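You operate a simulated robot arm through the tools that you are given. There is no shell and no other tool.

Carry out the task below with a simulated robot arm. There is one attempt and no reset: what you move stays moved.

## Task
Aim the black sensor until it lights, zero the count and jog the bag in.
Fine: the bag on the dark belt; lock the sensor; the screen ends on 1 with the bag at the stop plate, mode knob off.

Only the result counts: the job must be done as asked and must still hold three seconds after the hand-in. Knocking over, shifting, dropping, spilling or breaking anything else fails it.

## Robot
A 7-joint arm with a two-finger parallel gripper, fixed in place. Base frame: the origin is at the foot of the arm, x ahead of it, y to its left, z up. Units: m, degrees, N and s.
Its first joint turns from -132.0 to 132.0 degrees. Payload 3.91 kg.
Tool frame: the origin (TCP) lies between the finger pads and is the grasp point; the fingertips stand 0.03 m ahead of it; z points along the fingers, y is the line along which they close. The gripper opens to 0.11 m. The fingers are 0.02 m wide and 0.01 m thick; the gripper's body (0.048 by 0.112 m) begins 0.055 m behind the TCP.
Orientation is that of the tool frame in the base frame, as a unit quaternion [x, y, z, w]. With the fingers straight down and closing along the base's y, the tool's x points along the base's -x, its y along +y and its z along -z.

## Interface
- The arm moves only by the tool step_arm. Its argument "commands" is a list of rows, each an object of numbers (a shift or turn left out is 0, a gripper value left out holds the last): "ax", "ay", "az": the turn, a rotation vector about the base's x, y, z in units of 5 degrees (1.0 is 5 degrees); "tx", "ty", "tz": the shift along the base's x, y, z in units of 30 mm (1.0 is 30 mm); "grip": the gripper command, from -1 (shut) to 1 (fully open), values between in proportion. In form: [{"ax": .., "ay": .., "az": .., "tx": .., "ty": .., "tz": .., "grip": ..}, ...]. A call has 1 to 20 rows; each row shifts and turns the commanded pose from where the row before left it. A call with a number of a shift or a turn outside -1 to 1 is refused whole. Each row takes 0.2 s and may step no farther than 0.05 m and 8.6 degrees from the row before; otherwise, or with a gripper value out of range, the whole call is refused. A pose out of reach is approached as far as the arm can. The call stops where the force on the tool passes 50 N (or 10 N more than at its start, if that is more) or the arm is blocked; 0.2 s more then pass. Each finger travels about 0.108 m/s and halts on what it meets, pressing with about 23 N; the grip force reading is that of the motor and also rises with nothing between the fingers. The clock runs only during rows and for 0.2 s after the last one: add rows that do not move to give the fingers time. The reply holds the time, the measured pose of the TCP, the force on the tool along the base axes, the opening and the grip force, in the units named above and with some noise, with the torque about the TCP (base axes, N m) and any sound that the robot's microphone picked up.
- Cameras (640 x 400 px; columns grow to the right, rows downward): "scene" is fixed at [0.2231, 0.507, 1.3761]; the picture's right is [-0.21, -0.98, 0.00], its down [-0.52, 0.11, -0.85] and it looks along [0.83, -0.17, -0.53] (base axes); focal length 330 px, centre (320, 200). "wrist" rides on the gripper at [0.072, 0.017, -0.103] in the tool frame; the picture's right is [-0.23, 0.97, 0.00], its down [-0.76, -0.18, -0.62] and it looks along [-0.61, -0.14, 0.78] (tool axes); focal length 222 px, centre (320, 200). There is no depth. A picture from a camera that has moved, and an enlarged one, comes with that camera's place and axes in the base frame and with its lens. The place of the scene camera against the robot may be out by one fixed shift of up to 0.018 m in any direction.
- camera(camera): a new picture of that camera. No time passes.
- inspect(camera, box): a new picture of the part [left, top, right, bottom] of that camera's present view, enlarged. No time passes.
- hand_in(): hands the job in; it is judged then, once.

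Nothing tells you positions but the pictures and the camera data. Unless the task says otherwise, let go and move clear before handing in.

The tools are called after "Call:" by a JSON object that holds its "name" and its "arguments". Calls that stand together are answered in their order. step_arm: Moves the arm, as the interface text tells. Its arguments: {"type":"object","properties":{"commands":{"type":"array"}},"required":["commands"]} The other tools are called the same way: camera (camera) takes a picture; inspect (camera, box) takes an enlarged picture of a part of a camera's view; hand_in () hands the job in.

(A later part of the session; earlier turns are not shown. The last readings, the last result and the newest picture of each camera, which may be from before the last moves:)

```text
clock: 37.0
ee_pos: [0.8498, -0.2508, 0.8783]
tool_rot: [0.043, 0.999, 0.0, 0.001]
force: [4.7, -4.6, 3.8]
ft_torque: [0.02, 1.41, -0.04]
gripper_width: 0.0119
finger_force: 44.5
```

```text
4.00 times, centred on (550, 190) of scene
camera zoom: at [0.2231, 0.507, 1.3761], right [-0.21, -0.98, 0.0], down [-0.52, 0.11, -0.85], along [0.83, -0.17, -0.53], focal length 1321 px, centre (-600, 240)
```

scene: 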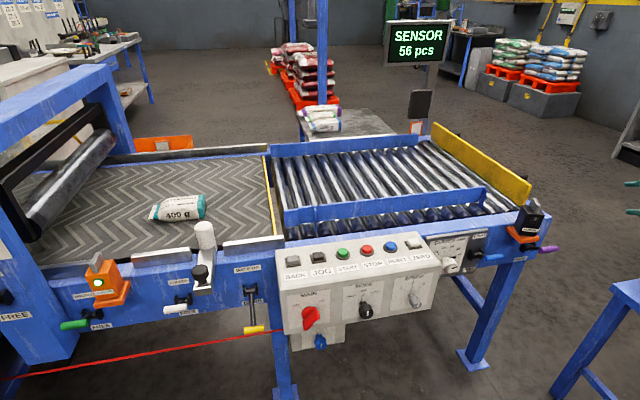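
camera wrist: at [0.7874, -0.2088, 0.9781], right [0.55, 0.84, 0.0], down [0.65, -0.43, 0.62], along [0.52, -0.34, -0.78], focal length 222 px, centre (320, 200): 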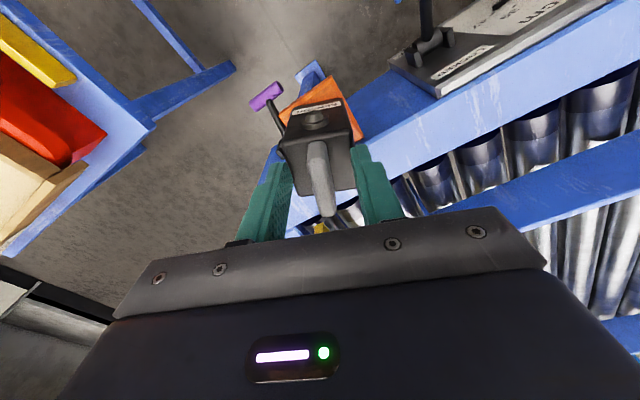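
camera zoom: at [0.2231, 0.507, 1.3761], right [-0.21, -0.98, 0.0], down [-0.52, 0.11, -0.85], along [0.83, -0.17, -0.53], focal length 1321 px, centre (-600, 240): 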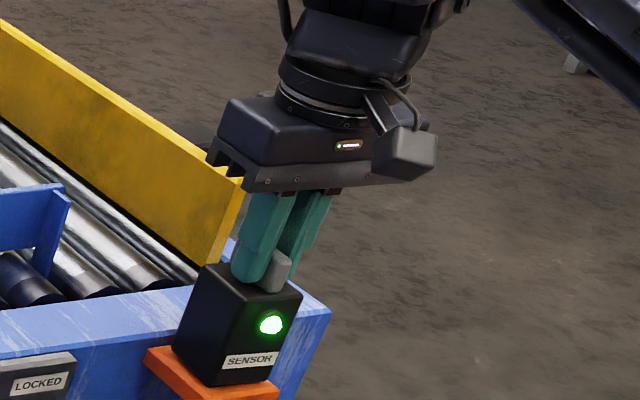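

The lamp is green and the screen reads STOPPED. I'll step further to find the lit window and centre in it.

Call:
{"name": "step_arm", "arguments": {"commands": [{"az": 0.5}, {}]}}

Call:
{"name": "inspect", "arguments": {"camera": "scene", "box": [370, 10, 620, 240]}}

Call:
{"name": "step_arm", "arguments": {"commands": [{"az": 0.5}, {}]}}

Call:
{"name": "inspect", "arguments": {"camera": "scene", "box": [370, 10, 620, 240]}}

```text
clock: 37.6
ee_pos: [0.8504, -0.2493, 0.8783]
tool_rot: [0.021, 1.0, 0.0, 0.001]
force: [6.5, 2.4, 17.6]
ft_torque: [0.15, 1.31, 0.02]
gripper_width: 0.0118
finger_force: 44.8
```

```text
1.74 times, centred on (495, 125) of scene
camera zoom: at [0.2231, 0.507, 1.3761], right [-0.21, -0.98, 0.0], down [-0.52, 0.11, -0.85], along [0.83, -0.17, -0.53], focal length 574 px, centre (16, 330)
```

zoom: 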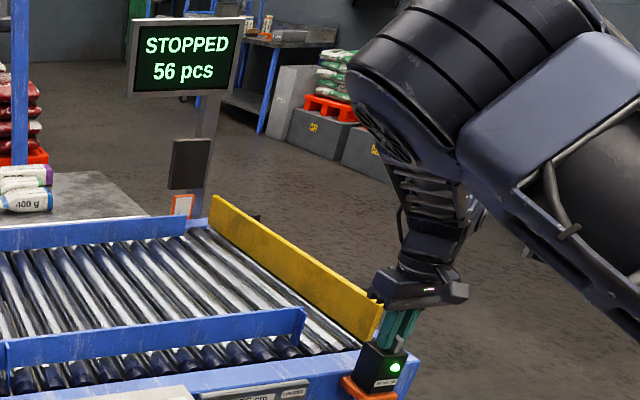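

```text
clock: 38.2
ee_pos: [0.851, -0.2498, 0.8786]
tool_rot: [0.0, 1.0, 0.0, 0.0]
force: [15.8, -1.9, 12.1]
ft_torque: [0.12, -0.42, -0.03]
gripper_width: 0.0118
finger_force: 45.4
```

```text
1.74 times, centred on (495, 125) of scene
camera zoom: at [0.2231, 0.507, 1.3761], right [-0.21, -0.98, 0.0], down [-0.52, 0.11, -0.85], along [0.83, -0.17, -0.53], focal length 574 px, centre (16, 330)
```

zoom: 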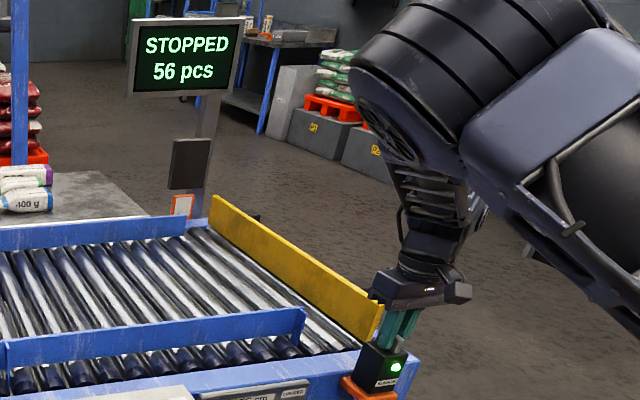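

Still lit at square-on. One more step to check the margin, then I'll return.

Call:
{"name": "step_arm", "arguments": {"commands": [{"az": 0.6, "tx": 0.02}, {}]}}

Call:
{"name": "inspect", "arguments": {"camera": "scene", "box": [370, 10, 620, 240]}}

```text
clock: 38.8
ee_pos: [0.8498, -0.2497, 0.8785]
tool_rot: [-0.025, 1.0, -0.002, 0.001]
force: [9.9, -13.2, 18.7]
ft_torque: [0.29, -1.37, -0.1]
gripper_width: 0.0119
finger_force: 45.4
```

```text
1.74 times, centred on (495, 125) of scene
camera zoom: at [0.2231, 0.507, 1.3761], right [-0.21, -0.98, 0.0], down [-0.52, 0.11, -0.85], along [0.83, -0.17, -0.53], focal length 574 px, centre (16, 330)
```

zoom: 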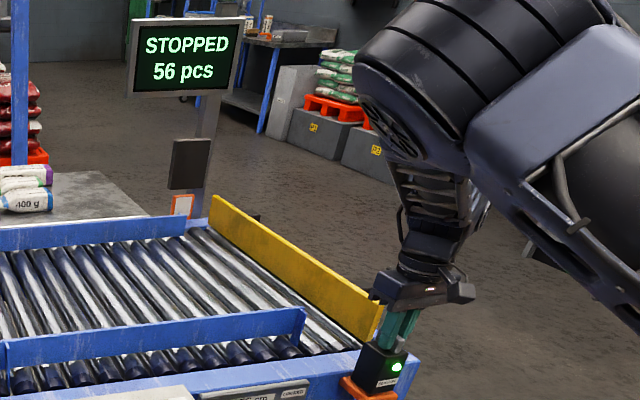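

Lit through at least -5° to +3°, so I'll go back to about -1° and release.

Call:
{"name": "step_arm", "arguments": {"commands": [{"az": -0.4, "tx": -0.02}, {"az": -0.4}, {}, {}]}}

Call:
{"name": "step_arm", "arguments": {"commands": [{"grip": -0.7}, {"grip": -0.4}, {"grip": -0.25}, {}, {"tz": 0.5}, {"tz": 1}, {"tz": 1}, {}]}}

Call:
{"name": "inspect", "arguments": {"camera": "scene", "box": [480, 140, 620, 240]}}

Call:
{"name": "inspect", "arguments": {"camera": "wrist", "box": [240, 60, 440, 220]}}

```text
clock: 39.8
ee_pos: [0.8506, -0.2501, 0.8781]
tool_rot: [0.009, 1.0, -0.001, 0.002]
force: [32.1, -27.7, 22.5]
ft_torque: [-0.27, 0.16, -0.13]
gripper_width: 0.0116
finger_force: 45.1
```

```text
clock: 41.6
ee_pos: [0.8494, -0.2492, 0.9546]
tool_rot: [0.009, 1.0, 0.0, 0.0]
force: [-0.7, -0.7, -0.5]
ft_torque: [0.0, 0.02, 0.0]
gripper_width: 0.0412
finger_force: 0.1
```

```text
4.00 times, centred on (550, 190) of scene
camera zoom: at [0.2231, 0.507, 1.3761], right [-0.21, -0.98, 0.0], down [-0.52, 0.11, -0.85], along [0.83, -0.17, -0.53], focal length 1321 px, centre (-600, 240)
```

zoom: 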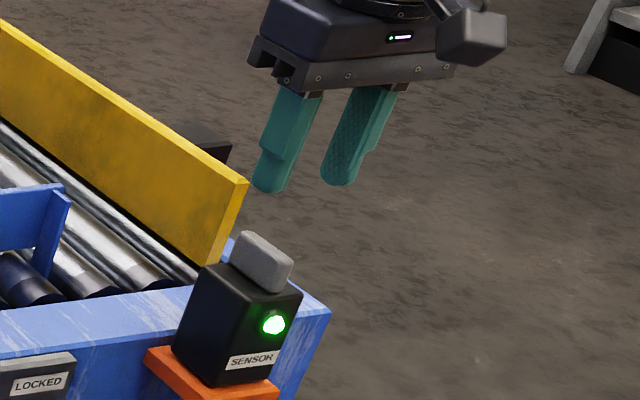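

```text
2.50 times, centred on (340, 140) of wrist
camera zoom: at [0.7764, -0.232, 1.056], right [0.24, 0.97, 0.0], down [0.76, -0.19, 0.62], along [0.6, -0.15, -0.78], focal length 555 px, centre (270, 350)
```

zoom: 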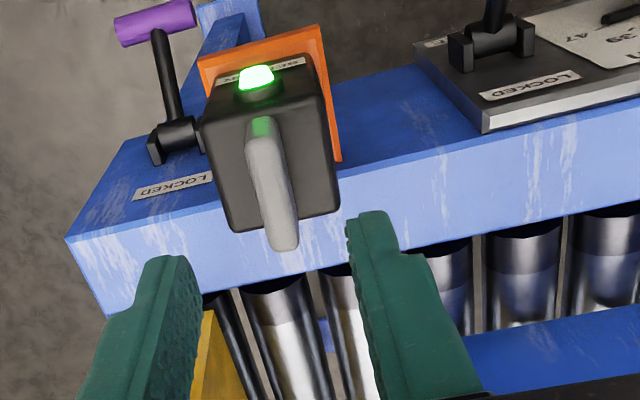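

The lamp stays green after release. Now I'll return to the lever with the fork pose to lock it.

Call:
{"name": "step_arm", "arguments": {"commands": [{"az": 1, "tx": -0.25, "ty": -0.167, "tz": 0.027, "grip": -0.05}, {"az": 1, "tx": -0.25, "ty": -0.167, "tz": 0.027}, {"az": 1, "tx": -0.25, "ty": -0.167, "tz": 0.027}, {"az": 1, "tx": -0.25, "ty": -0.167, "tz": 0.027}, {"az": 1, "tx": -0.25, "ty": -0.167, "tz": 0.027}, {"az": 1, "tx": -0.25, "ty": -0.167, "tz": 0.027}, {"az": 1, "tx": -0.25, "ty": -0.167, "tz": 0.027}, {"az": 1, "tx": -0.25, "ty": -0.167, "tz": 0.027}, {"az": 1, "tx": -0.25, "ty": -0.167, "tz": 0.027}, {"az": 1, "tx": -0.25, "ty": -0.167, "tz": 0.027}, {"az": 1, "tx": -0.25, "ty": -0.167, "tz": 0.027}, {"az": 1, "tx": -0.25, "ty": -0.167, "tz": 0.027}, {"az": 1, "tx": -0.25, "ty": -0.167, "tz": 0.027}, {"az": 1, "tx": -0.25, "ty": -0.167, "tz": 0.027}, {"az": 1, "tx": -0.25, "ty": -0.167, "tz": 0.027}, {"az": 1, "tx": -0.25, "ty": -0.167, "tz": 0.027}, {"az": 1, "tx": -0.25, "ty": -0.167, "tz": 0.027}, {"az": 1, "tx": -0.25, "ty": -0.167, "tz": 0.027}, {"az": 0.2}, {}]}}

Call:
{"name": "step_arm", "arguments": {"commands": [{"tz": -0.7, "ay": -1}, {"tz": -0.7, "ay": -1}, {"tz": -0.7, "ay": -1}, {"tz": -0.7, "ay": -1}, {"tz": -0.7, "ay": -1}, {"tz": -0.7, "ay": -1}, {"tz": -0.7, "ay": -1}, {"tz": -0.7, "ay": -1}, {"tz": -0.7, "ay": -1}, {"tz": -0.7, "ay": -1}, {"tz": -0.7, "ay": -1}, {"tz": -0.7, "ay": -1}, {"tz": -0.7, "ay": -1}, {"tz": -0.7, "ay": -1}, {"tz": -0.7, "ay": -1}, {"tz": -0.7, "ay": -1}, {}]}}

Call:
{"name": "camera", "arguments": {"camera": "wrist"}}

Call:
{"name": "inspect", "arguments": {"camera": "scene", "box": [480, 170, 620, 290]}}

```text
clock: 45.8
ee_pos: [0.715, -0.3401, 0.9672]
tool_rot: [0.707, -0.707, -0.001, 0.0]
force: [0.7, -0.2, -0.2]
ft_torque: [0.01, -0.03, 0.02]
gripper_width: 0.0525
finger_force: 0.1
```

```text
clock: 49.4
ee_pos: [0.7154, -0.34, 0.6311]
tool_rot: [0.541, -0.541, 0.455, -0.455]
force: [-0.3, 0.0, -0.3]
ft_torque: [-0.01, -0.01, -0.03]
gripper_width: 0.0524
finger_force: 0.1
```

```text
taken
camera wrist: at [0.6096, -0.4127, 0.6313], right [-0.17, 0.23, -0.96], down [-0.58, 0.76, 0.28], along [0.79, 0.61, 0.0], focal length 222 px, centre (320, 200)
```

wrist: 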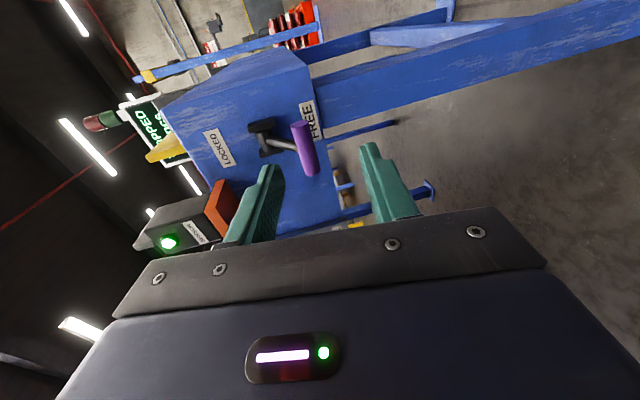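

```text
3.33 times, centred on (550, 230) of scene
camera zoom: at [0.2231, 0.507, 1.3761], right [-0.21, -0.98, 0.0], down [-0.52, 0.11, -0.85], along [0.83, -0.17, -0.53], focal length 1101 px, centre (-447, 100)
```

zoom: 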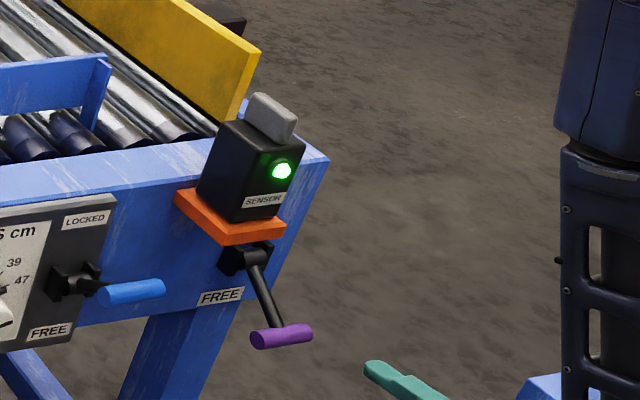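

The bar is ahead of the fork at z ≈ 0.63. I'll slide in level with it.

Call:
{"name": "step_arm", "arguments": {"commands": [{"tx": 0.8, "tz": -0.04}, {"tx": 0.8, "tz": -0.04}, {"tx": 0.8, "tz": -0.04}, {"tx": 0.8, "tz": -0.04}, {}]}}

Call:
{"name": "camera", "arguments": {"camera": "wrist"}}

```text
clock: 50.6
ee_pos: [0.8111, -0.34, 0.6283]
tool_rot: [-0.541, 0.542, -0.454, 0.455]
force: [0.2, 0.1, 0.5]
ft_torque: [-0.01, -0.02, 0.01]
gripper_width: 0.0523
finger_force: 0.1
```

```text
taken
camera wrist: at [0.7048, -0.4129, 0.6269], right [-0.17, 0.23, -0.96], down [-0.58, 0.76, 0.28], along [0.79, 0.61, 0.0], focal length 222 px, centre (320, 200)
```

wrist: 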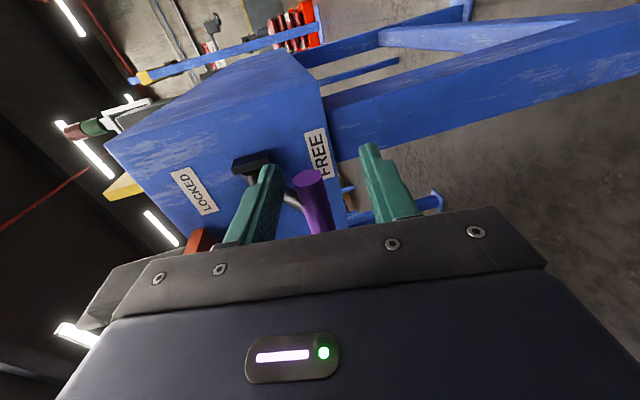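

The bar is between the fingers. I'll sweep up along the arc to LOCKED.

Call:
{"name": "step_arm", "arguments": {"commands": [{"tx": -0.1, "tz": 0.35, "ay": 0.4}, {"tx": -0.1, "tz": 0.35, "ay": 0.4}, {"tx": -0.1, "tz": 0.35, "ay": 0.4}, {"tx": -0.1, "tz": 0.35, "ay": 0.4}, {"tx": -0.05, "tz": 0.35, "ay": 0.4}, {"tx": 0.05, "tz": 0.35, "ay": 0.4}, {"tx": 0.1, "tz": 0.35, "ay": 0.4}, {"tx": 0.1, "tz": 0.35, "ay": 0.4}, {"tx": 0.1, "tz": 0.35, "ay": 0.4}, {"tx": 0.1, "tz": 0.35, "ay": 0.4}, {}]}}

Call:
{"name": "camera", "arguments": {"camera": "wrist"}}

Call:
{"name": "inspect", "arguments": {"camera": "scene", "box": [480, 170, 620, 290]}}

```text
clock: 53.0
ee_pos: [0.8115, -0.3392, 0.7317]
tool_rot: [-0.612, 0.613, -0.353, 0.353]
force: [0.3, 0.8, 0.6]
ft_torque: [-0.02, 0.01, 0.0]
gripper_width: 0.0523
finger_force: 0.0
```

```text
taken
camera wrist: at [0.7124, -0.4125, 0.7676], right [-0.49, 0.23, -0.84], down [-0.45, 0.76, 0.47], along [0.75, 0.61, -0.27], focal length 222 px, centre (320, 200)
```

wrist: 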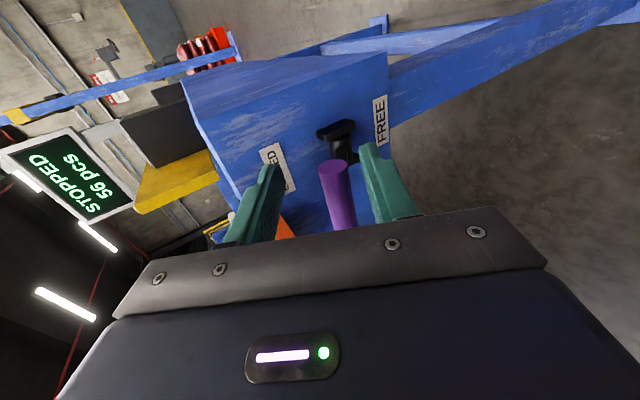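

```text
3.33 times, centred on (550, 230) of scene
camera zoom: at [0.2231, 0.507, 1.3761], right [-0.21, -0.98, 0.0], down [-0.52, 0.11, -0.85], along [0.83, -0.17, -0.53], focal length 1101 px, centre (-447, 100)
```

zoom: 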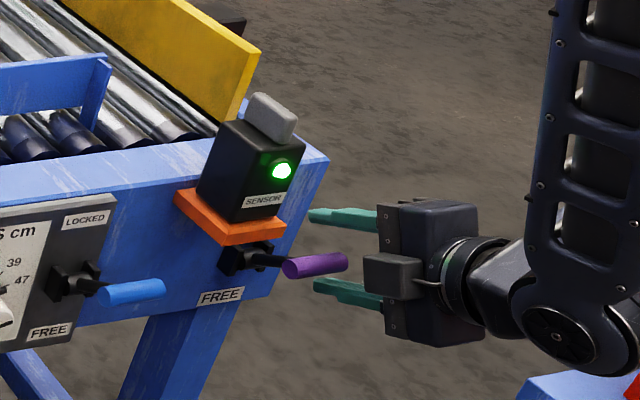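

The lever appears back at its upper position. I'll nudge up slightly to confirm it is on the stop, then back out.

Call:
{"name": "step_arm", "arguments": {"commands": [{"tz": 0.2}, {"tz": 0.15}, {}]}}

Call:
{"name": "step_arm", "arguments": {"commands": [{"tz": 0.1}, {"tz": 0.1}, {}]}}

Call:
{"name": "inspect", "arguments": {"camera": "scene", "box": [480, 170, 620, 290]}}

```text
clock: 53.8
ee_pos: [0.8094, -0.3416, 0.7404]
tool_rot: [0.613, -0.613, 0.353, -0.353]
force: [0.4, 0.1, -0.1]
ft_torque: [-0.01, 0.0, -0.01]
gripper_width: 0.0524
finger_force: 0.2
```

```text
clock: 54.6
ee_pos: [0.8112, -0.3394, 0.747]
tool_rot: [-0.612, 0.613, -0.353, 0.353]
force: [-4.9, 1.9, -16.7]
ft_torque: [-0.01, 0.25, 0.01]
gripper_width: 0.061
finger_force: 8.7
```

```text
3.33 times, centred on (550, 230) of scene
camera zoom: at [0.2231, 0.507, 1.3761], right [-0.21, -0.98, 0.0], down [-0.52, 0.11, -0.85], along [0.83, -0.17, -0.53], focal length 1101 px, centre (-447, 100)
```

zoom: 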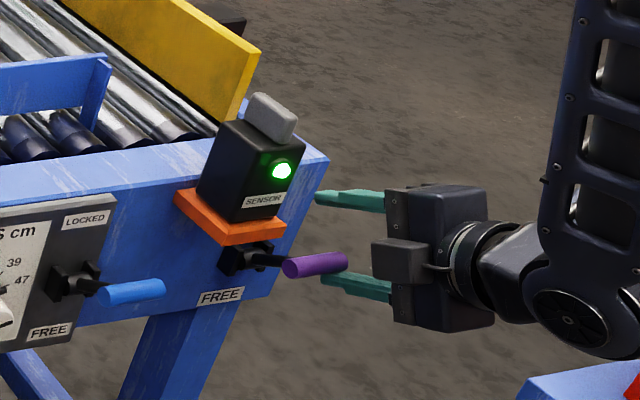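

It's on the LOCKED stop with the lamp still green. I'll back out and view the panel next.

Call:
{"name": "step_arm", "arguments": {"commands": [{"tz": -0.3}, {"tz": -0.3}, {"tx": -0.8, "tz": 0.4}, {"tx": -0.9, "tz": 0.5}, {"tx": -0.9, "tz": 0.5}, {"tz": 1}, {"tz": 1}, {"tz": 1}, {}]}}

Call:
{"name": "camera", "arguments": {"camera": "scene"}}

```text
clock: 56.6
ee_pos: [0.7326, -0.3379, 0.8615]
tool_rot: [0.613, -0.612, 0.353, -0.354]
force: [0.7, 0.2, -0.1]
ft_torque: [0.0, 0.02, -0.01]
gripper_width: 0.0526
finger_force: 0.1
```

```text
taken
```

scene: 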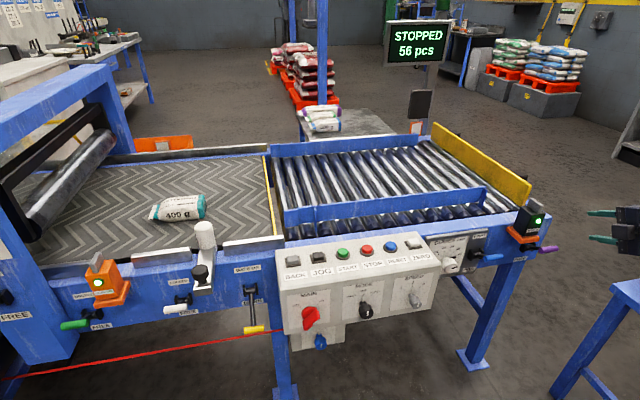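

The sensor is aimed and locked. Next I'll straighten the gripper, close it and carry it over toward the panel's ZERO button at about (0.835, 0.119, 0.80).

Call:
{"name": "step_arm", "arguments": {"commands": [{"ay": 1, "tz": 0.35, "ty": 0.5, "grip": -1}, {"ay": 1, "tz": 0.35, "ty": 0.5}, {"ay": 1, "tz": 0.35, "ty": 0.5}, {"ay": 1, "tz": 0.35, "ty": 0.5}, {"ay": 1, "tz": 0.35, "ty": 0.5}, {"ay": 1, "tz": 0.35, "ty": 0.5}, {"ay": 1, "tz": 0.35, "ty": 0.5}, {"ay": 1, "tz": 0.35, "ty": 0.5}, {"ay": 1, "tz": 0.35, "ty": 0.5}, {"ay": 1, "tz": 0.35, "ty": 0.5}, {"ay": 1, "tz": 0.35, "ty": 0.5}, {"ay": 1, "tz": 0.35, "ty": 0.5}, {"ty": 1}, {"ty": 1}, {"ty": 1}, {"ty": 1}, {"ty": 1}, {}]}}

Call:
{"name": "camera", "arguments": {"camera": "wrist"}}

```text
clock: 60.4
ee_pos: [0.7337, -0.0088, 0.9876]
tool_rot: [0.707, -0.707, 0.0, 0.0]
force: [-0.2, -0.3, 0.0]
ft_torque: [0.01, -0.04, -0.02]
gripper_width: 0.0
finger_force: 23.2
```

```text
taken
camera wrist: at [0.7163, -0.0826, 1.0899], right [-0.97, 0.23, 0.0], down [0.18, 0.76, 0.62], along [0.14, 0.61, -0.78], focal length 222 px, centre (320, 200)
```

wrist: 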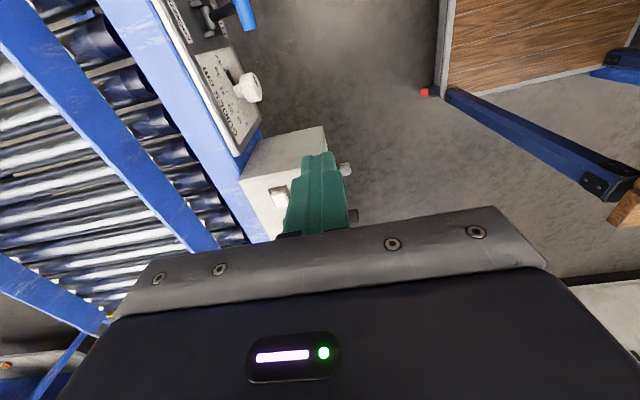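

The white ZERO button is just left of the closed fingers in this view. I'll enlarge it.

Call:
{"name": "inspect", "arguments": {"camera": "wrist", "box": [220, 110, 380, 230]}}

```text
3.33 times, centred on (300, 170) of wrist
camera zoom: at [0.7163, -0.0826, 1.0899], right [-0.97, 0.23, 0.0], down [0.18, 0.76, 0.62], along [0.14, 0.61, -0.78], focal length 740 px, centre (387, 300)
```

zoom: 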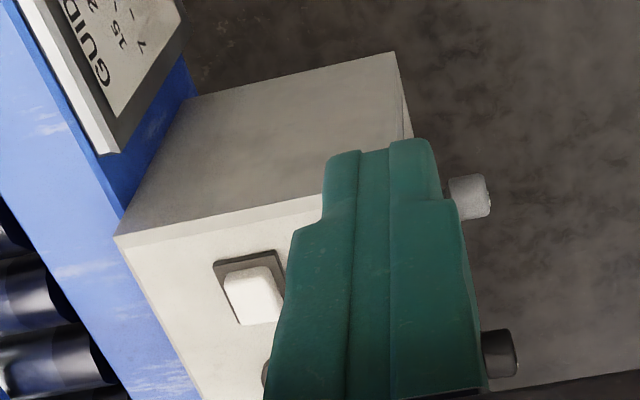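

ZERO is at about (0.832, 0.121, 0.805). I'll move over it and hover.

Call:
{"name": "step_arm", "arguments": {"commands": [{"tx": 0.65, "ty": 0.866}, {"tx": 0.65, "ty": 0.866}, {"tx": 0.65, "ty": 0.866}, {"tx": 0.65, "ty": 0.866}, {"tx": 0.66, "ty": 0.866}, {"tz": -1}, {"tz": -1}, {"tz": -1}, {"tz": -0.9}, {}]}}

Call:
{"name": "inspect", "arguments": {"camera": "scene", "box": [340, 180, 480, 280]}}

Call:
{"name": "inspect", "arguments": {"camera": "wrist", "box": [220, 110, 380, 230]}}

```text
clock: 62.6
ee_pos: [0.8328, 0.1208, 0.8715]
tool_rot: [-0.707, 0.707, -0.001, 0.0]
force: [-0.4, -1.5, -0.3]
ft_torque: [0.0, 0.01, 0.0]
gripper_width: 0.0
finger_force: 23.2
```

```text
4.00 times, centred on (410, 230) of scene
camera zoom: at [0.2231, 0.507, 1.3761], right [-0.21, -0.98, 0.0], down [-0.52, 0.11, -0.85], along [0.83, -0.17, -0.53], focal length 1321 px, centre (-40, 80)
```

zoom: 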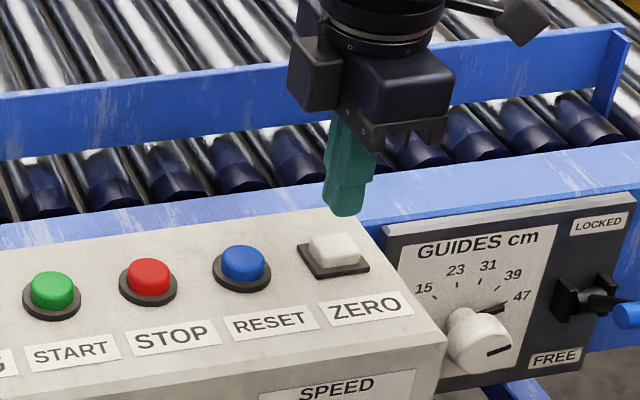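

```text
3.33 times, centred on (300, 170) of wrist
camera zoom: at [0.8146, 0.0473, 0.9735], right [-0.97, 0.23, 0.0], down [0.18, 0.76, 0.62], along [0.14, 0.61, -0.78], focal length 740 px, centre (387, 300)
```

zoom: 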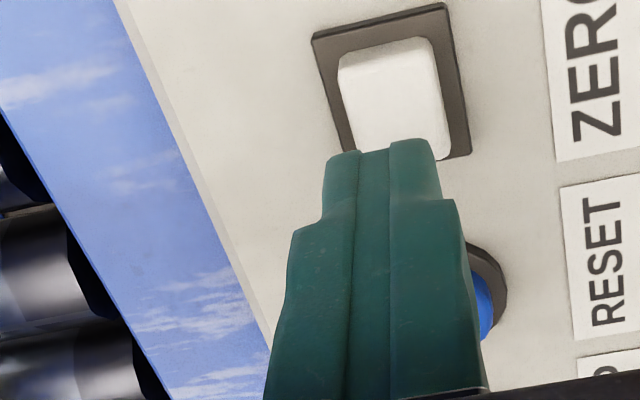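

The fingertips are right over ZERO, 3 mm off centre. I'll correct and press gently.

Call:
{"name": "step_arm", "arguments": {"commands": [{"tx": -0.08, "ty": -0.1}, {"tz": -0.5}, {"tz": -0.4}, {"tz": -0.15}, {"tz": -0.15}, {"tz": -0.1}, {}]}}

Call:
{"name": "inspect", "arguments": {"camera": "scene", "box": [370, 10, 470, 80]}}

Call:
{"name": "inspect", "arguments": {"camera": "scene", "box": [340, 180, 480, 280]}}

```text
clock: 64.2
ee_pos: [0.8298, 0.1163, 0.8342]
tool_rot: [0.707, -0.707, 0.001, -0.001]
force: [-5.6, 8.3, 32.6]
ft_torque: [0.27, 0.17, -0.03]
gripper_width: 0.0
finger_force: 23.1
heard: click
```

```text
5.71 times, centred on (420, 45) of scene
camera zoom: at [0.2231, 0.507, 1.3761], right [-0.21, -0.98, 0.0], down [-0.52, 0.11, -0.85], along [0.83, -0.17, -0.53], focal length 1887 px, centre (-251, 1086)
```

zoom: 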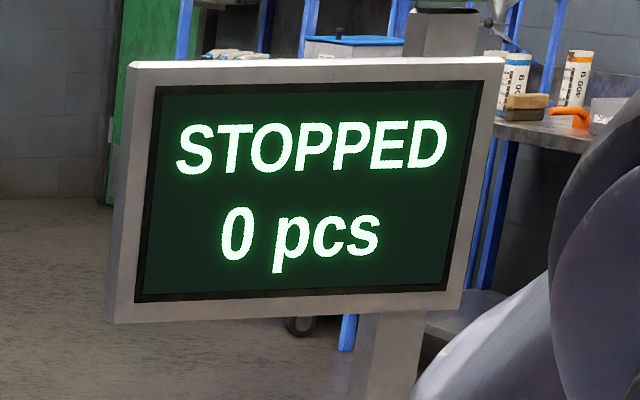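

```text
4.00 times, centred on (410, 230) of scene
camera zoom: at [0.2231, 0.507, 1.3761], right [-0.21, -0.98, 0.0], down [-0.52, 0.11, -0.85], along [0.83, -0.17, -0.53], focal length 1321 px, centre (-40, 80)
```

zoom: 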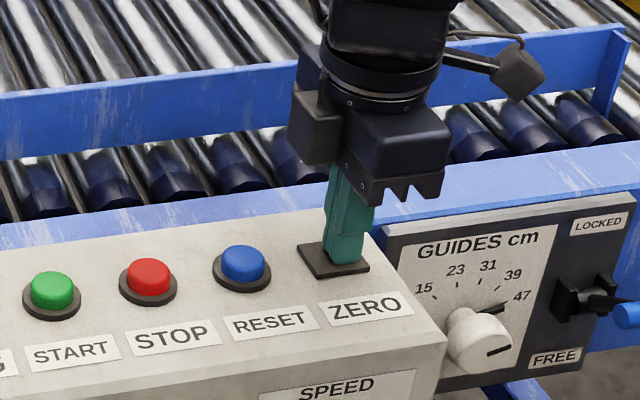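

The count reads 0. Next is the mode knob, whose front is at about (0.72, 0.28, 0.70). I'll lift, retract and tilt the gripper to face the panel.

Call:
{"name": "step_arm", "arguments": {"commands": [{"tz": 1}, {"tz": 1}, {"tz": 1}, {"tx": -1, "tz": 0.5}, {"tx": -1, "ty": 0.5}, {"tx": -1, "ty": 0.5}, {"tx": -1, "ty": 0.5, "grip": 0.1}, {"tx": -1, "ty": 0.5}, {"tx": -1, "ty": 0.5}, {"tx": -0.3, "ty": 0.5}, {"ty": 1}, {"ty": 1}, {"ty": 0.5}, {}]}}

Call:
{"name": "step_arm", "arguments": {"commands": [{"ay": -1}, {"ay": -1}, {"ay": -1}, {"ay": -1}, {"ay": -1}, {"ay": -1}, {"ay": -1}, {"ay": -1}, {"ay": -1}, {"ay": -1}, {"ay": -1}, {"ay": -1}, {"ay": -1}, {"ay": -1}, {"ay": -1}, {"ay": -1}, {}]}}

Call:
{"name": "camera", "arguments": {"camera": "wrist"}}

Call:
{"name": "camera", "arguments": {"camera": "scene"}}

```text
clock: 67.2
ee_pos: [0.6407, 0.2827, 0.9367]
tool_rot: [-0.707, 0.707, 0.0, 0.0]
force: [-0.2, 0.1, 0.2]
ft_torque: [0.01, -0.03, -0.03]
gripper_width: 0.0607
finger_force: 0.1
```

```text
clock: 70.8
ee_pos: [0.6393, 0.2808, 0.9375]
tool_rot: [0.542, -0.541, 0.455, -0.455]
force: [0.5, 0.2, -0.1]
ft_torque: [-0.02, 0.03, 0.04]
gripper_width: 0.0603
finger_force: 0.1
```

```text
taken
camera wrist: at [0.5336, 0.2089, 0.9376], right [-0.17, 0.23, -0.96], down [-0.58, 0.76, 0.28], along [0.79, 0.61, 0.0], focal length 222 px, centre (320, 200)
```

wrist: 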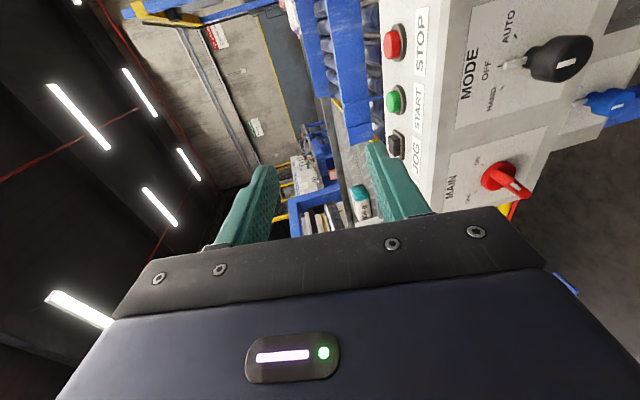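

```text
taken
```

scene: 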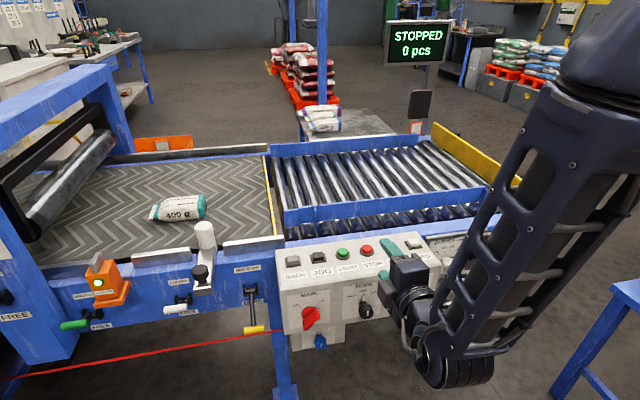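

Call:
{"name": "inspect", "arguments": {"camera": "wrist", "box": [430, 0, 640, 130]}}

Call:
{"name": "inspect", "arguments": {"camera": "scene", "box": [310, 260, 430, 350]}}

```text
3.05 times, centred on (535, 65) of wrist
camera zoom: at [0.5336, 0.2089, 0.9376], right [-0.17, 0.23, -0.96], down [-0.58, 0.76, 0.28], along [0.79, 0.61, 0.0], focal length 677 px, centre (-335, 611)
```

zoom: 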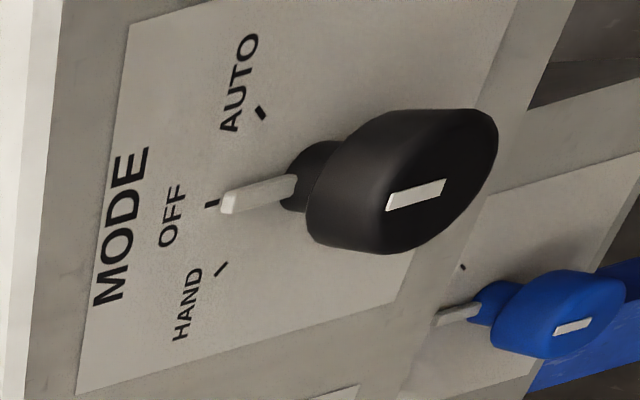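

```text
4.44 times, centred on (370, 305) of scene
camera zoom: at [0.2231, 0.507, 1.3761], right [-0.21, -0.98, 0.0], down [-0.52, 0.11, -0.85], along [0.83, -0.17, -0.53], focal length 1468 px, centre (98, -267)
```

zoom: 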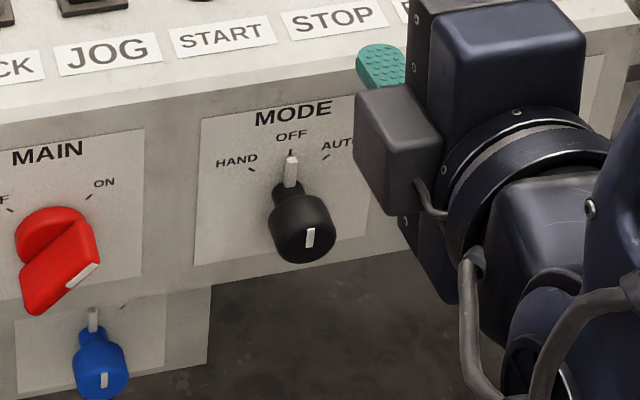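

The mode knob is at OFF with its front near (0.717, 0.282, 0.702) and the panel face near x 0.755. I'll level the gripper, open a bit and lower it in front of the knob.

Call:
{"name": "step_arm", "arguments": {"commands": [{"ay": -1, "tx": -0.2, "grip": 0.3}, {"ay": -1, "tx": -0.2}, {"tz": -0.9}, {"tz": -0.9}, {"tz": -0.9}, {"tz": -0.9}, {"tz": -0.9}, {"tz": -0.9}, {"tz": -0.9}, {"tz": -0.9}, {"tz": -0.65}, {}]}}

Call:
{"name": "camera", "arguments": {"camera": "wrist"}}

Call:
{"name": "camera", "arguments": {"camera": "scene"}}

```text
clock: 73.4
ee_pos: [0.6286, 0.2827, 0.7022]
tool_rot: [-0.5, 0.501, -0.5, 0.5]
force: [0.2, 0.4, -0.1]
ft_torque: [0.03, 0.04, -0.04]
gripper_width: 0.0714
finger_force: 0.0
```

```text
taken
camera wrist: at [0.5238, 0.2081, 0.6845], right [0.0, 0.23, -0.97], down [-0.62, 0.76, 0.18], along [0.78, 0.61, 0.14], focal length 222 px, centre (320, 200)
```

wrist: 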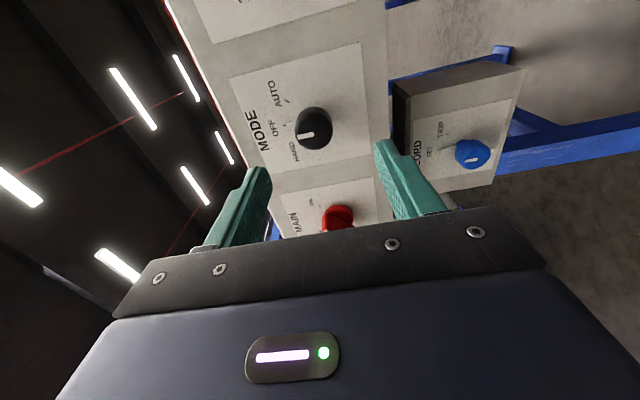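

```text
taken
```

scene: 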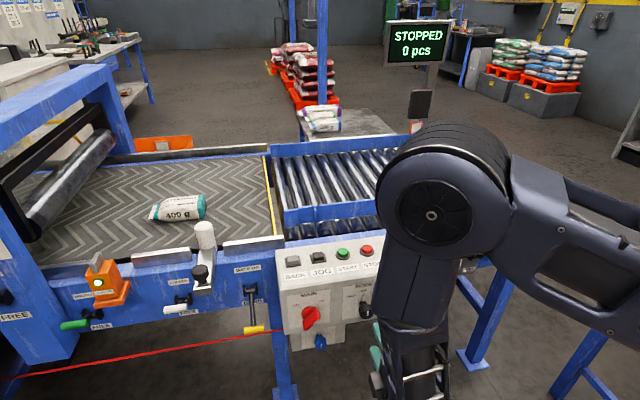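

The knob lies well inside the finger gap. I'll advance so the fingers straddle it, staying short of the panel face.

Call:
{"name": "step_arm", "arguments": {"commands": [{"tx": 0.9, "ty": -0.07, "tz": 0.06}, {"tx": 0.9}, {"tx": 0.8}, {}]}}

Call:
{"name": "inspect", "arguments": {"camera": "wrist", "box": [200, 60, 460, 250]}}

```text
clock: 74.4
ee_pos: [0.7034, 0.2774, 0.7052]
tool_rot: [0.499, -0.5, 0.5, -0.5]
force: [0.4, -0.3, 0.6]
ft_torque: [0.04, -0.03, 0.0]
gripper_width: 0.0714
finger_force: 0.2
```

```text
2.11 times, centred on (330, 155) of wrist
camera zoom: at [0.6005, 0.2043, 0.6866], right [0.0, 0.23, -0.97], down [-0.62, 0.76, 0.18], along [0.78, 0.61, 0.14], focal length 468 px, centre (299, 295)
```

zoom: 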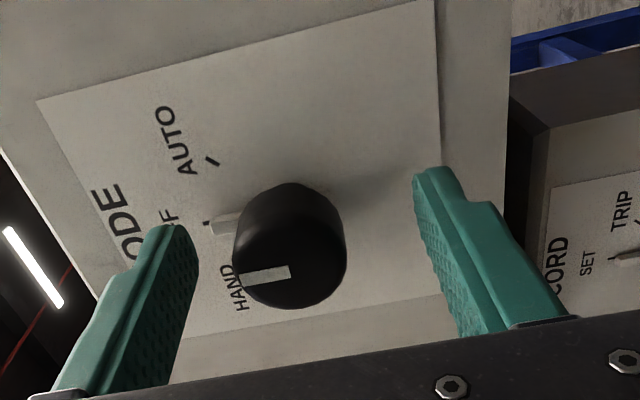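

The knob is between the fingers. I'll centre slightly, advance 5 mm and close.

Call:
{"name": "step_arm", "arguments": {"commands": [{"tx": 0.2, "ty": 0.13, "tz": 0.05}, {"grip": -0.1}, {"grip": -0.4}, {"grip": -0.6}, {"grip": -1}, {}]}}

Call:
{"name": "inspect", "arguments": {"camera": "wrist", "box": [200, 60, 460, 250]}}

```text
clock: 75.8
ee_pos: [0.7115, 0.2824, 0.7078]
tool_rot: [-0.499, 0.499, -0.501, 0.501]
force: [-0.8, 0.0, 41.2]
ft_torque: [-0.07, -0.83, -0.18]
gripper_width: 0.0335
finger_force: 45.3
```

```text
2.11 times, centred on (330, 155) of wrist
camera zoom: at [0.6076, 0.2089, 0.6893], right [0.0, 0.23, -0.97], down [-0.62, 0.76, 0.18], along [0.78, 0.61, 0.15], focal length 468 px, centre (299, 295)
```

zoom: 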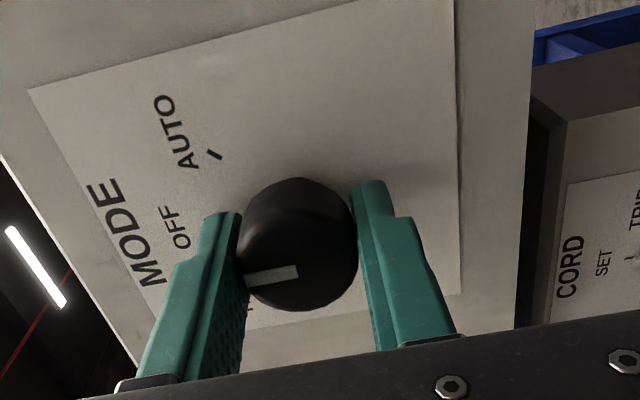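

I have the knob at 33 mm, with the gripper sitting about 2 mm low. I'll relieve that, then turn it toward HAND in steps.

Call:
{"name": "step_arm", "arguments": {"commands": [{"tz": 0.06}, {}]}}

Call:
{"name": "step_arm", "arguments": {"commands": [{"ax": -0.8}, {"ax": -0.8}, {"ax": -0.8}, {"ax": -0.8}, {}]}}

Call:
{"name": "inspect", "arguments": {"camera": "wrist", "box": [200, 60, 460, 250]}}

Call:
{"name": "camera", "arguments": {"camera": "scene"}}

```text
clock: 76.4
ee_pos: [0.7118, 0.2825, 0.7088]
tool_rot: [0.5, -0.499, 0.5, -0.5]
force: [5.3, -1.1, 44.0]
ft_torque: [-0.09, -0.81, 0.17]
gripper_width: 0.0334
finger_force: 45.5
```

```text
clock: 77.6
ee_pos: [0.7117, 0.2815, 0.7062]
tool_rot: [0.564, -0.426, 0.565, -0.425]
force: [9.6, -13.0, 39.0]
ft_torque: [-0.01, -0.76, -0.95]
gripper_width: 0.0335
finger_force: 44.8
```

```text
2.11 times, centred on (330, 155) of wrist
camera zoom: at [0.6074, 0.2078, 0.7097], right [0.0, -0.05, -1.0], down [-0.62, 0.78, -0.04], along [0.78, 0.62, -0.03], focal length 468 px, centre (299, 295)
```

zoom: 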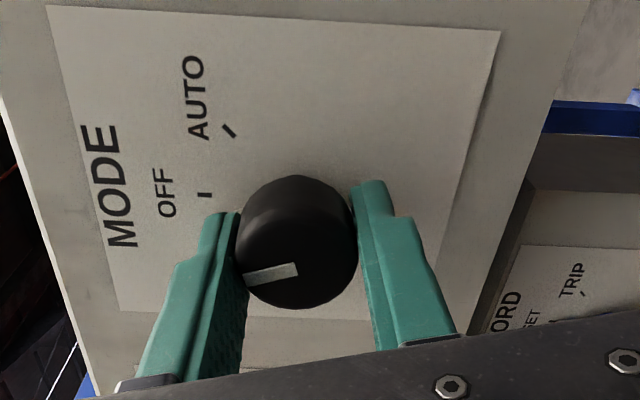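

```text
taken
```

scene: 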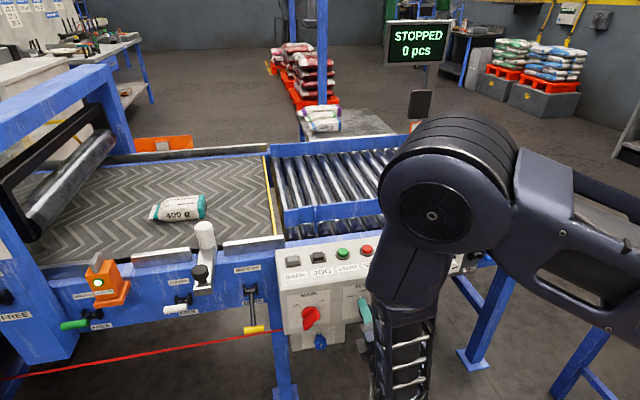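

The knob is following the gripper. I'll ease upward a little to cut the vertical load and continue turning.

Call:
{"name": "step_arm", "arguments": {"commands": [{"tz": 0.1, "ty": -0.03}, {}]}}

Call:
{"name": "step_arm", "arguments": {"commands": [{"ax": -0.8}, {"ax": -0.8}, {"ax": -0.8}, {}]}}

Call:
{"name": "inspect", "arguments": {"camera": "wrist", "box": [200, 60, 460, 250]}}

Call:
{"name": "camera", "arguments": {"camera": "scene"}}

```text
clock: 78.2
ee_pos: [0.7119, 0.2824, 0.7073]
tool_rot: [0.567, -0.426, 0.563, -0.425]
force: [27.0, 1.6, -16.4]
ft_torque: [0.04, 0.39, 0.12]
gripper_width: 0.0334
finger_force: 45.2
```

```text
clock: 79.3
ee_pos: [0.7132, 0.2809, 0.7067]
tool_rot: [0.608, -0.365, 0.605, -0.362]
force: [15.4, 2.8, -15.5]
ft_torque: [0.03, 0.27, 0.08]
gripper_width: 0.0337
finger_force: 45.1
stopped in row 4: the force on the tool passed its limit at 50 N (the readings are from after the stop); the commanded pose is now the measured one
```

```text
2.11 times, centred on (330, 155) of wrist
camera zoom: at [0.6073, 0.21, 0.7256], right [-0.01, -0.26, -0.97], down [-0.62, 0.76, -0.2], along [0.78, 0.6, -0.17], focal length 468 px, centre (299, 295)
```

zoom: 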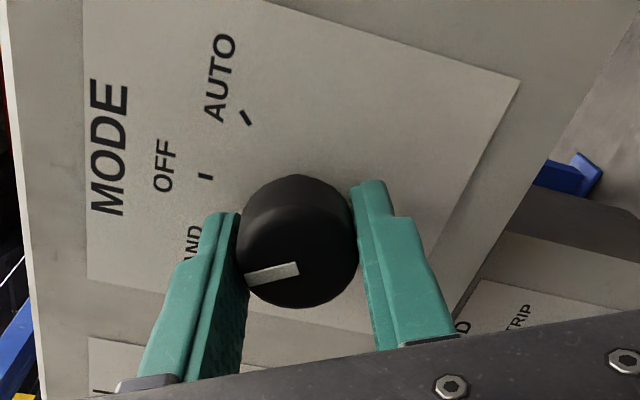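

```text
taken
```

scene: 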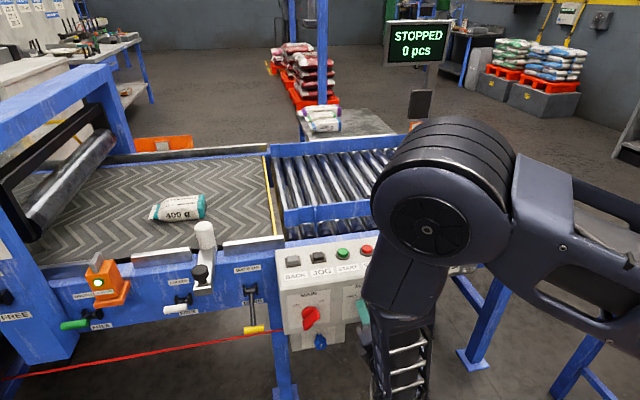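

The turn stopped at about 28° on the force limit. From the tick geometry HAND is about 37°, so I'll turn a bit more from this relaxed pose.

Call:
{"name": "step_arm", "arguments": {"commands": [{"ax": -0.5, "tz": -0.02}, {"ax": -0.5}, {}]}}

Call:
{"name": "step_arm", "arguments": {"commands": [{"ax": -0.5}, {"ax": -0.5}, {}]}}

Call:
{"name": "inspect", "arguments": {"camera": "wrist", "box": [200, 60, 460, 250]}}

Call:
{"name": "inspect", "arguments": {"camera": "scene", "box": [370, 10, 470, 80]}}

```text
clock: 80.1
ee_pos: [0.7109, 0.2831, 0.7066]
tool_rot: [0.623, -0.337, 0.621, -0.335]
force: [32.2, 3.0, -23.9]
ft_torque: [-0.02, 0.41, 0.27]
gripper_width: 0.0335
finger_force: 45.1
```

```text
clock: 80.9
ee_pos: [0.7105, 0.2826, 0.7065]
tool_rot: [0.638, -0.31, 0.634, -0.308]
force: [29.0, -1.3, -26.0]
ft_torque: [0.0, 0.48, 0.27]
gripper_width: 0.0335
finger_force: 45.3
```

```text
2.11 times, centred on (330, 155) of wrist
camera zoom: at [0.6072, 0.2143, 0.7375], right [0.0, -0.42, -0.91], down [-0.62, 0.71, -0.33], along [0.78, 0.56, -0.27], focal length 468 px, centre (299, 295)
```

zoom: 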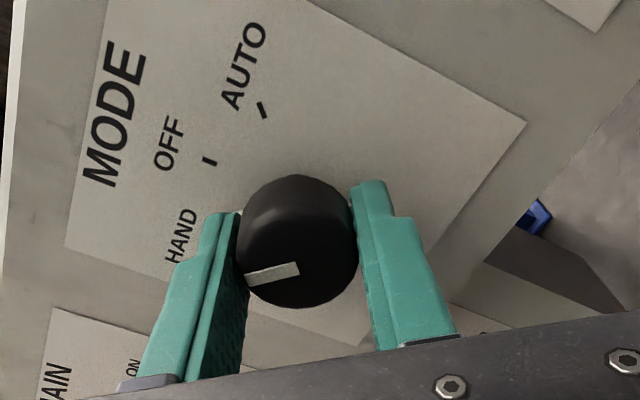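

```text
5.71 times, centred on (420, 45) of scene
camera zoom: at [0.2231, 0.507, 1.3761], right [-0.21, -0.98, 0.0], down [-0.52, 0.11, -0.85], along [0.83, -0.17, -0.53], focal length 1887 px, centre (-251, 1086)
```

zoom: 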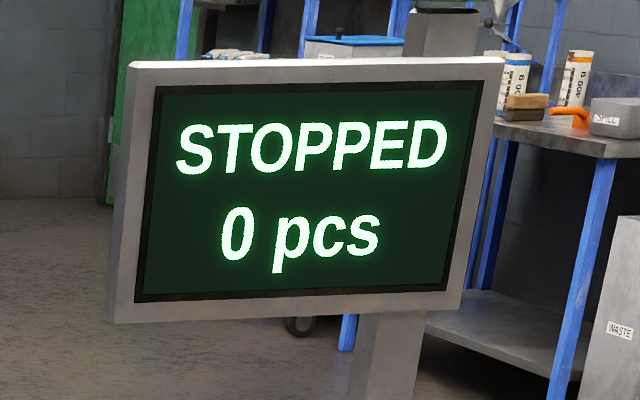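

Turned about 38°. I'll release, back off and read the pointer.

Call:
{"name": "step_arm", "arguments": {"commands": [{"grip": -0.1}, {"grip": 0.2}, {"grip": 0.3}, {}, {"tx": -0.8}, {"tx": -1}, {"tx": -0.9}, {}]}}

Call:
{"name": "inspect", "arguments": {"camera": "wrist", "box": [200, 20, 460, 210]}}

Call:
{"name": "inspect", "arguments": {"camera": "scene", "box": [300, 250, 440, 350]}}

```text
clock: 82.7
ee_pos: [0.6285, 0.2822, 0.7077]
tool_rot: [0.637, -0.31, 0.635, -0.307]
force: [0.2, 1.3, 0.4]
ft_torque: [0.0, -0.03, 0.03]
gripper_width: 0.0717
finger_force: 0.1
```

```text
2.11 times, centred on (330, 115) of wrist
camera zoom: at [0.5244, 0.2137, 0.7381], right [0.0, -0.42, -0.91], down [-0.62, 0.71, -0.33], along [0.78, 0.56, -0.27], focal length 468 px, centre (299, 379)
```

zoom: 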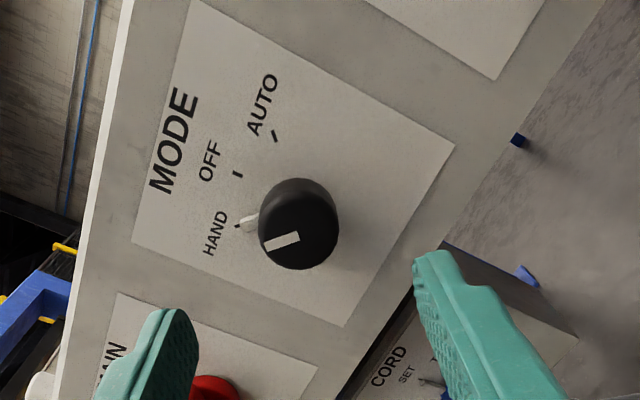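

```text
4.00 times, centred on (370, 300) of scene
camera zoom: at [0.2231, 0.507, 1.3761], right [-0.21, -0.98, 0.0], down [-0.52, 0.11, -0.85], along [0.83, -0.17, -0.53], focal length 1321 px, centre (120, -200)
```

zoom: 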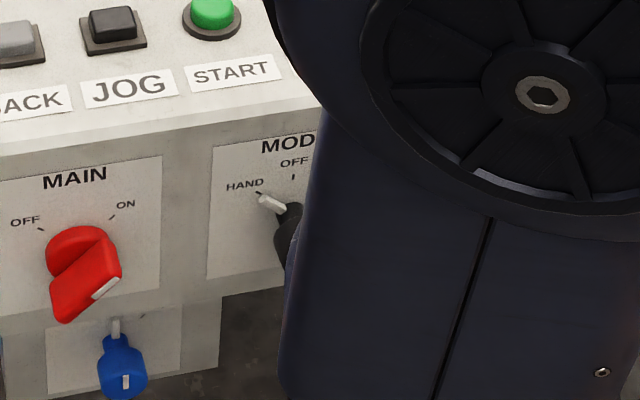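

The pointer is on HAND. I'll now bring the closed gripper up and over the JOG button at about (0.832, 0.382, 0.806).

Call:
{"name": "step_arm", "arguments": {"commands": [{"ax": 1, "tz": 0.9, "grip": -1}, {"ax": 1, "tz": 0.9}, {"ax": 1, "tz": 0.9}, {"ax": 1, "tz": 0.9}, {"ax": 1, "tz": 0.9}, {"ax": 1, "tz": 0.9}, {"ax": 1, "tz": 0.9}, {"ax": 0.66, "tz": 0.9}, {}]}}

Call:
{"name": "step_arm", "arguments": {"commands": [{"ay": 1, "ty": 0.18}, {"ay": 1, "ty": 0.18}, {"ay": 1, "ty": 0.18}, {"ay": 1, "ty": 0.18}, {"ay": 1, "ty": 0.18}, {"ay": 1, "ty": 0.18}, {"ay": 1, "ty": 0.18}, {"ay": 1, "ty": 0.18}, {"ay": 1, "ty": 0.18}, {"ay": 1, "ty": 0.18}, {"ay": 1, "ty": 0.18}, {"ay": 1, "ty": 0.18}, {"ay": 1, "ty": 0.18}, {"ay": 1, "ty": 0.18}, {"ay": 1, "ty": 0.18}, {"ay": 1, "ty": 0.18}, {"ay": 1, "ty": 0.18}, {"ay": 1, "ty": 0.18}, {}]}}

Call:
{"name": "step_arm", "arguments": {"commands": [{"tx": 0.9}, {"tx": 0.9}, {"tx": 0.9}, {"tx": 0.9}, {"tx": 0.9}, {"tx": 0.9}, {"tx": 0.9}, {"tz": -0.5}, {"tz": -0.5}, {}]}}

Call:
{"name": "camera", "arguments": {"camera": "wrist"}}

Call:
{"name": "camera", "arguments": {"camera": "scene"}}

```text
clock: 84.7
ee_pos: [0.6302, 0.2845, 0.9217]
tool_rot: [-0.5, 0.501, -0.497, 0.501]
force: [1.0, -0.7, 1.4]
ft_torque: [0.01, -0.02, -0.01]
gripper_width: 0.0
finger_force: 22.7
```

```text
clock: 88.7
ee_pos: [0.6288, 0.3796, 0.9227]
tool_rot: [-0.706, 0.708, 0.002, 0.0]
force: [-0.3, -0.4, -0.2]
ft_torque: [-0.01, -0.01, 0.02]
gripper_width: 0.0001
finger_force: 23.0
```

```text
clock: 90.9
ee_pos: [0.8194, 0.3786, 0.8935]
tool_rot: [-0.706, 0.708, 0.002, 0.0]
force: [1.0, -0.4, 0.2]
ft_torque: [0.0, -0.01, 0.01]
gripper_width: 0.0
finger_force: 22.4
```

```text
taken
camera wrist: at [0.8013, 0.3056, 0.9949], right [-0.97, 0.23, 0.0], down [0.18, 0.76, 0.62], along [0.14, 0.61, -0.78], focal length 222 px, centre (320, 200)
```

wrist: 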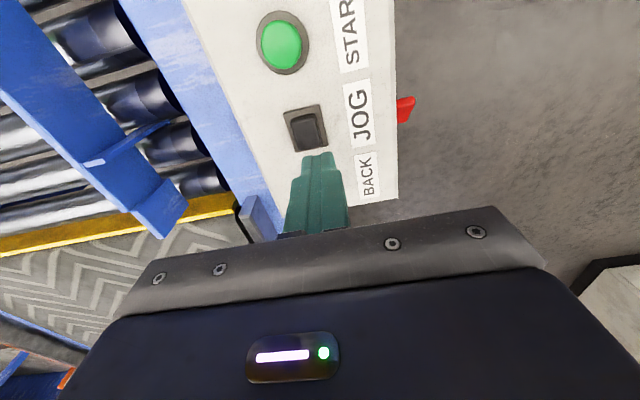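

```text
taken
```

scene: 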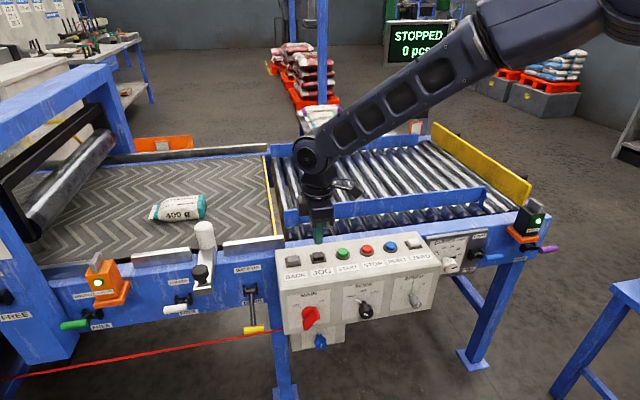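

JOG is at about (0.828, 0.375). I'll correct the offset, press and hold briefly to see what happens.

Call:
{"name": "step_arm", "arguments": {"commands": [{"tx": 0.29, "ty": -0.12}, {"tz": -0.8}, {"tz": -0.75}, {"tz": -0.2}, {"tz": -0.15}, {"tz": -0.1}, {}, {}, {}]}}

Call:
{"name": "camera", "arguments": {"camera": "scene"}}

```text
clock: 92.9
ee_pos: [0.8289, 0.376, 0.8347]
tool_rot: [-0.706, 0.709, 0.001, 0.001]
force: [7.7, -13.6, 31.1]
ft_torque: [-0.42, -0.22, 0.01]
gripper_width: 0.0
finger_force: 22.8
heard: click
```

```text
taken
```

scene: 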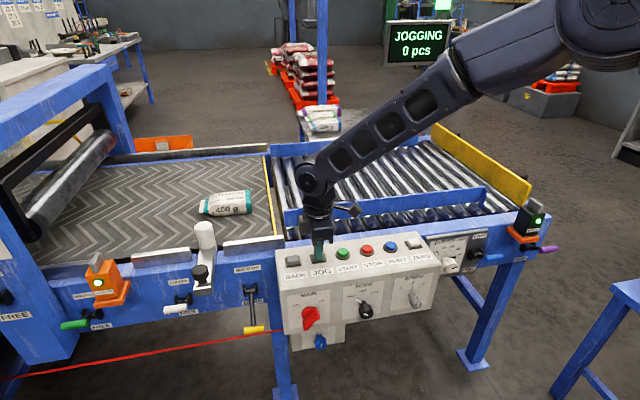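

It's jogging and the bag is advancing. I'll keep holding and watch it across the gap.

Call:
{"name": "step_arm", "arguments": {"commands": [{}, {}, {}, {}]}}

Call:
{"name": "camera", "arguments": {"camera": "scene"}}

```text
clock: 93.9
ee_pos: [0.8283, 0.376, 0.834]
tool_rot: [-0.706, 0.708, 0.002, 0.001]
force: [14.7, -6.6, 33.3]
ft_torque: [-0.22, -0.41, 0.02]
gripper_width: 0.0
finger_force: 22.8
```

```text
taken
```

scene: 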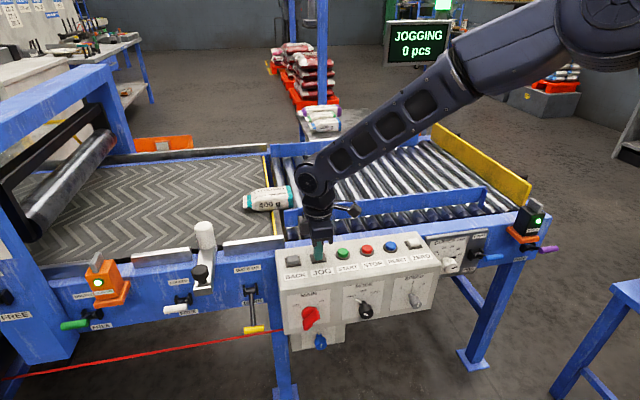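

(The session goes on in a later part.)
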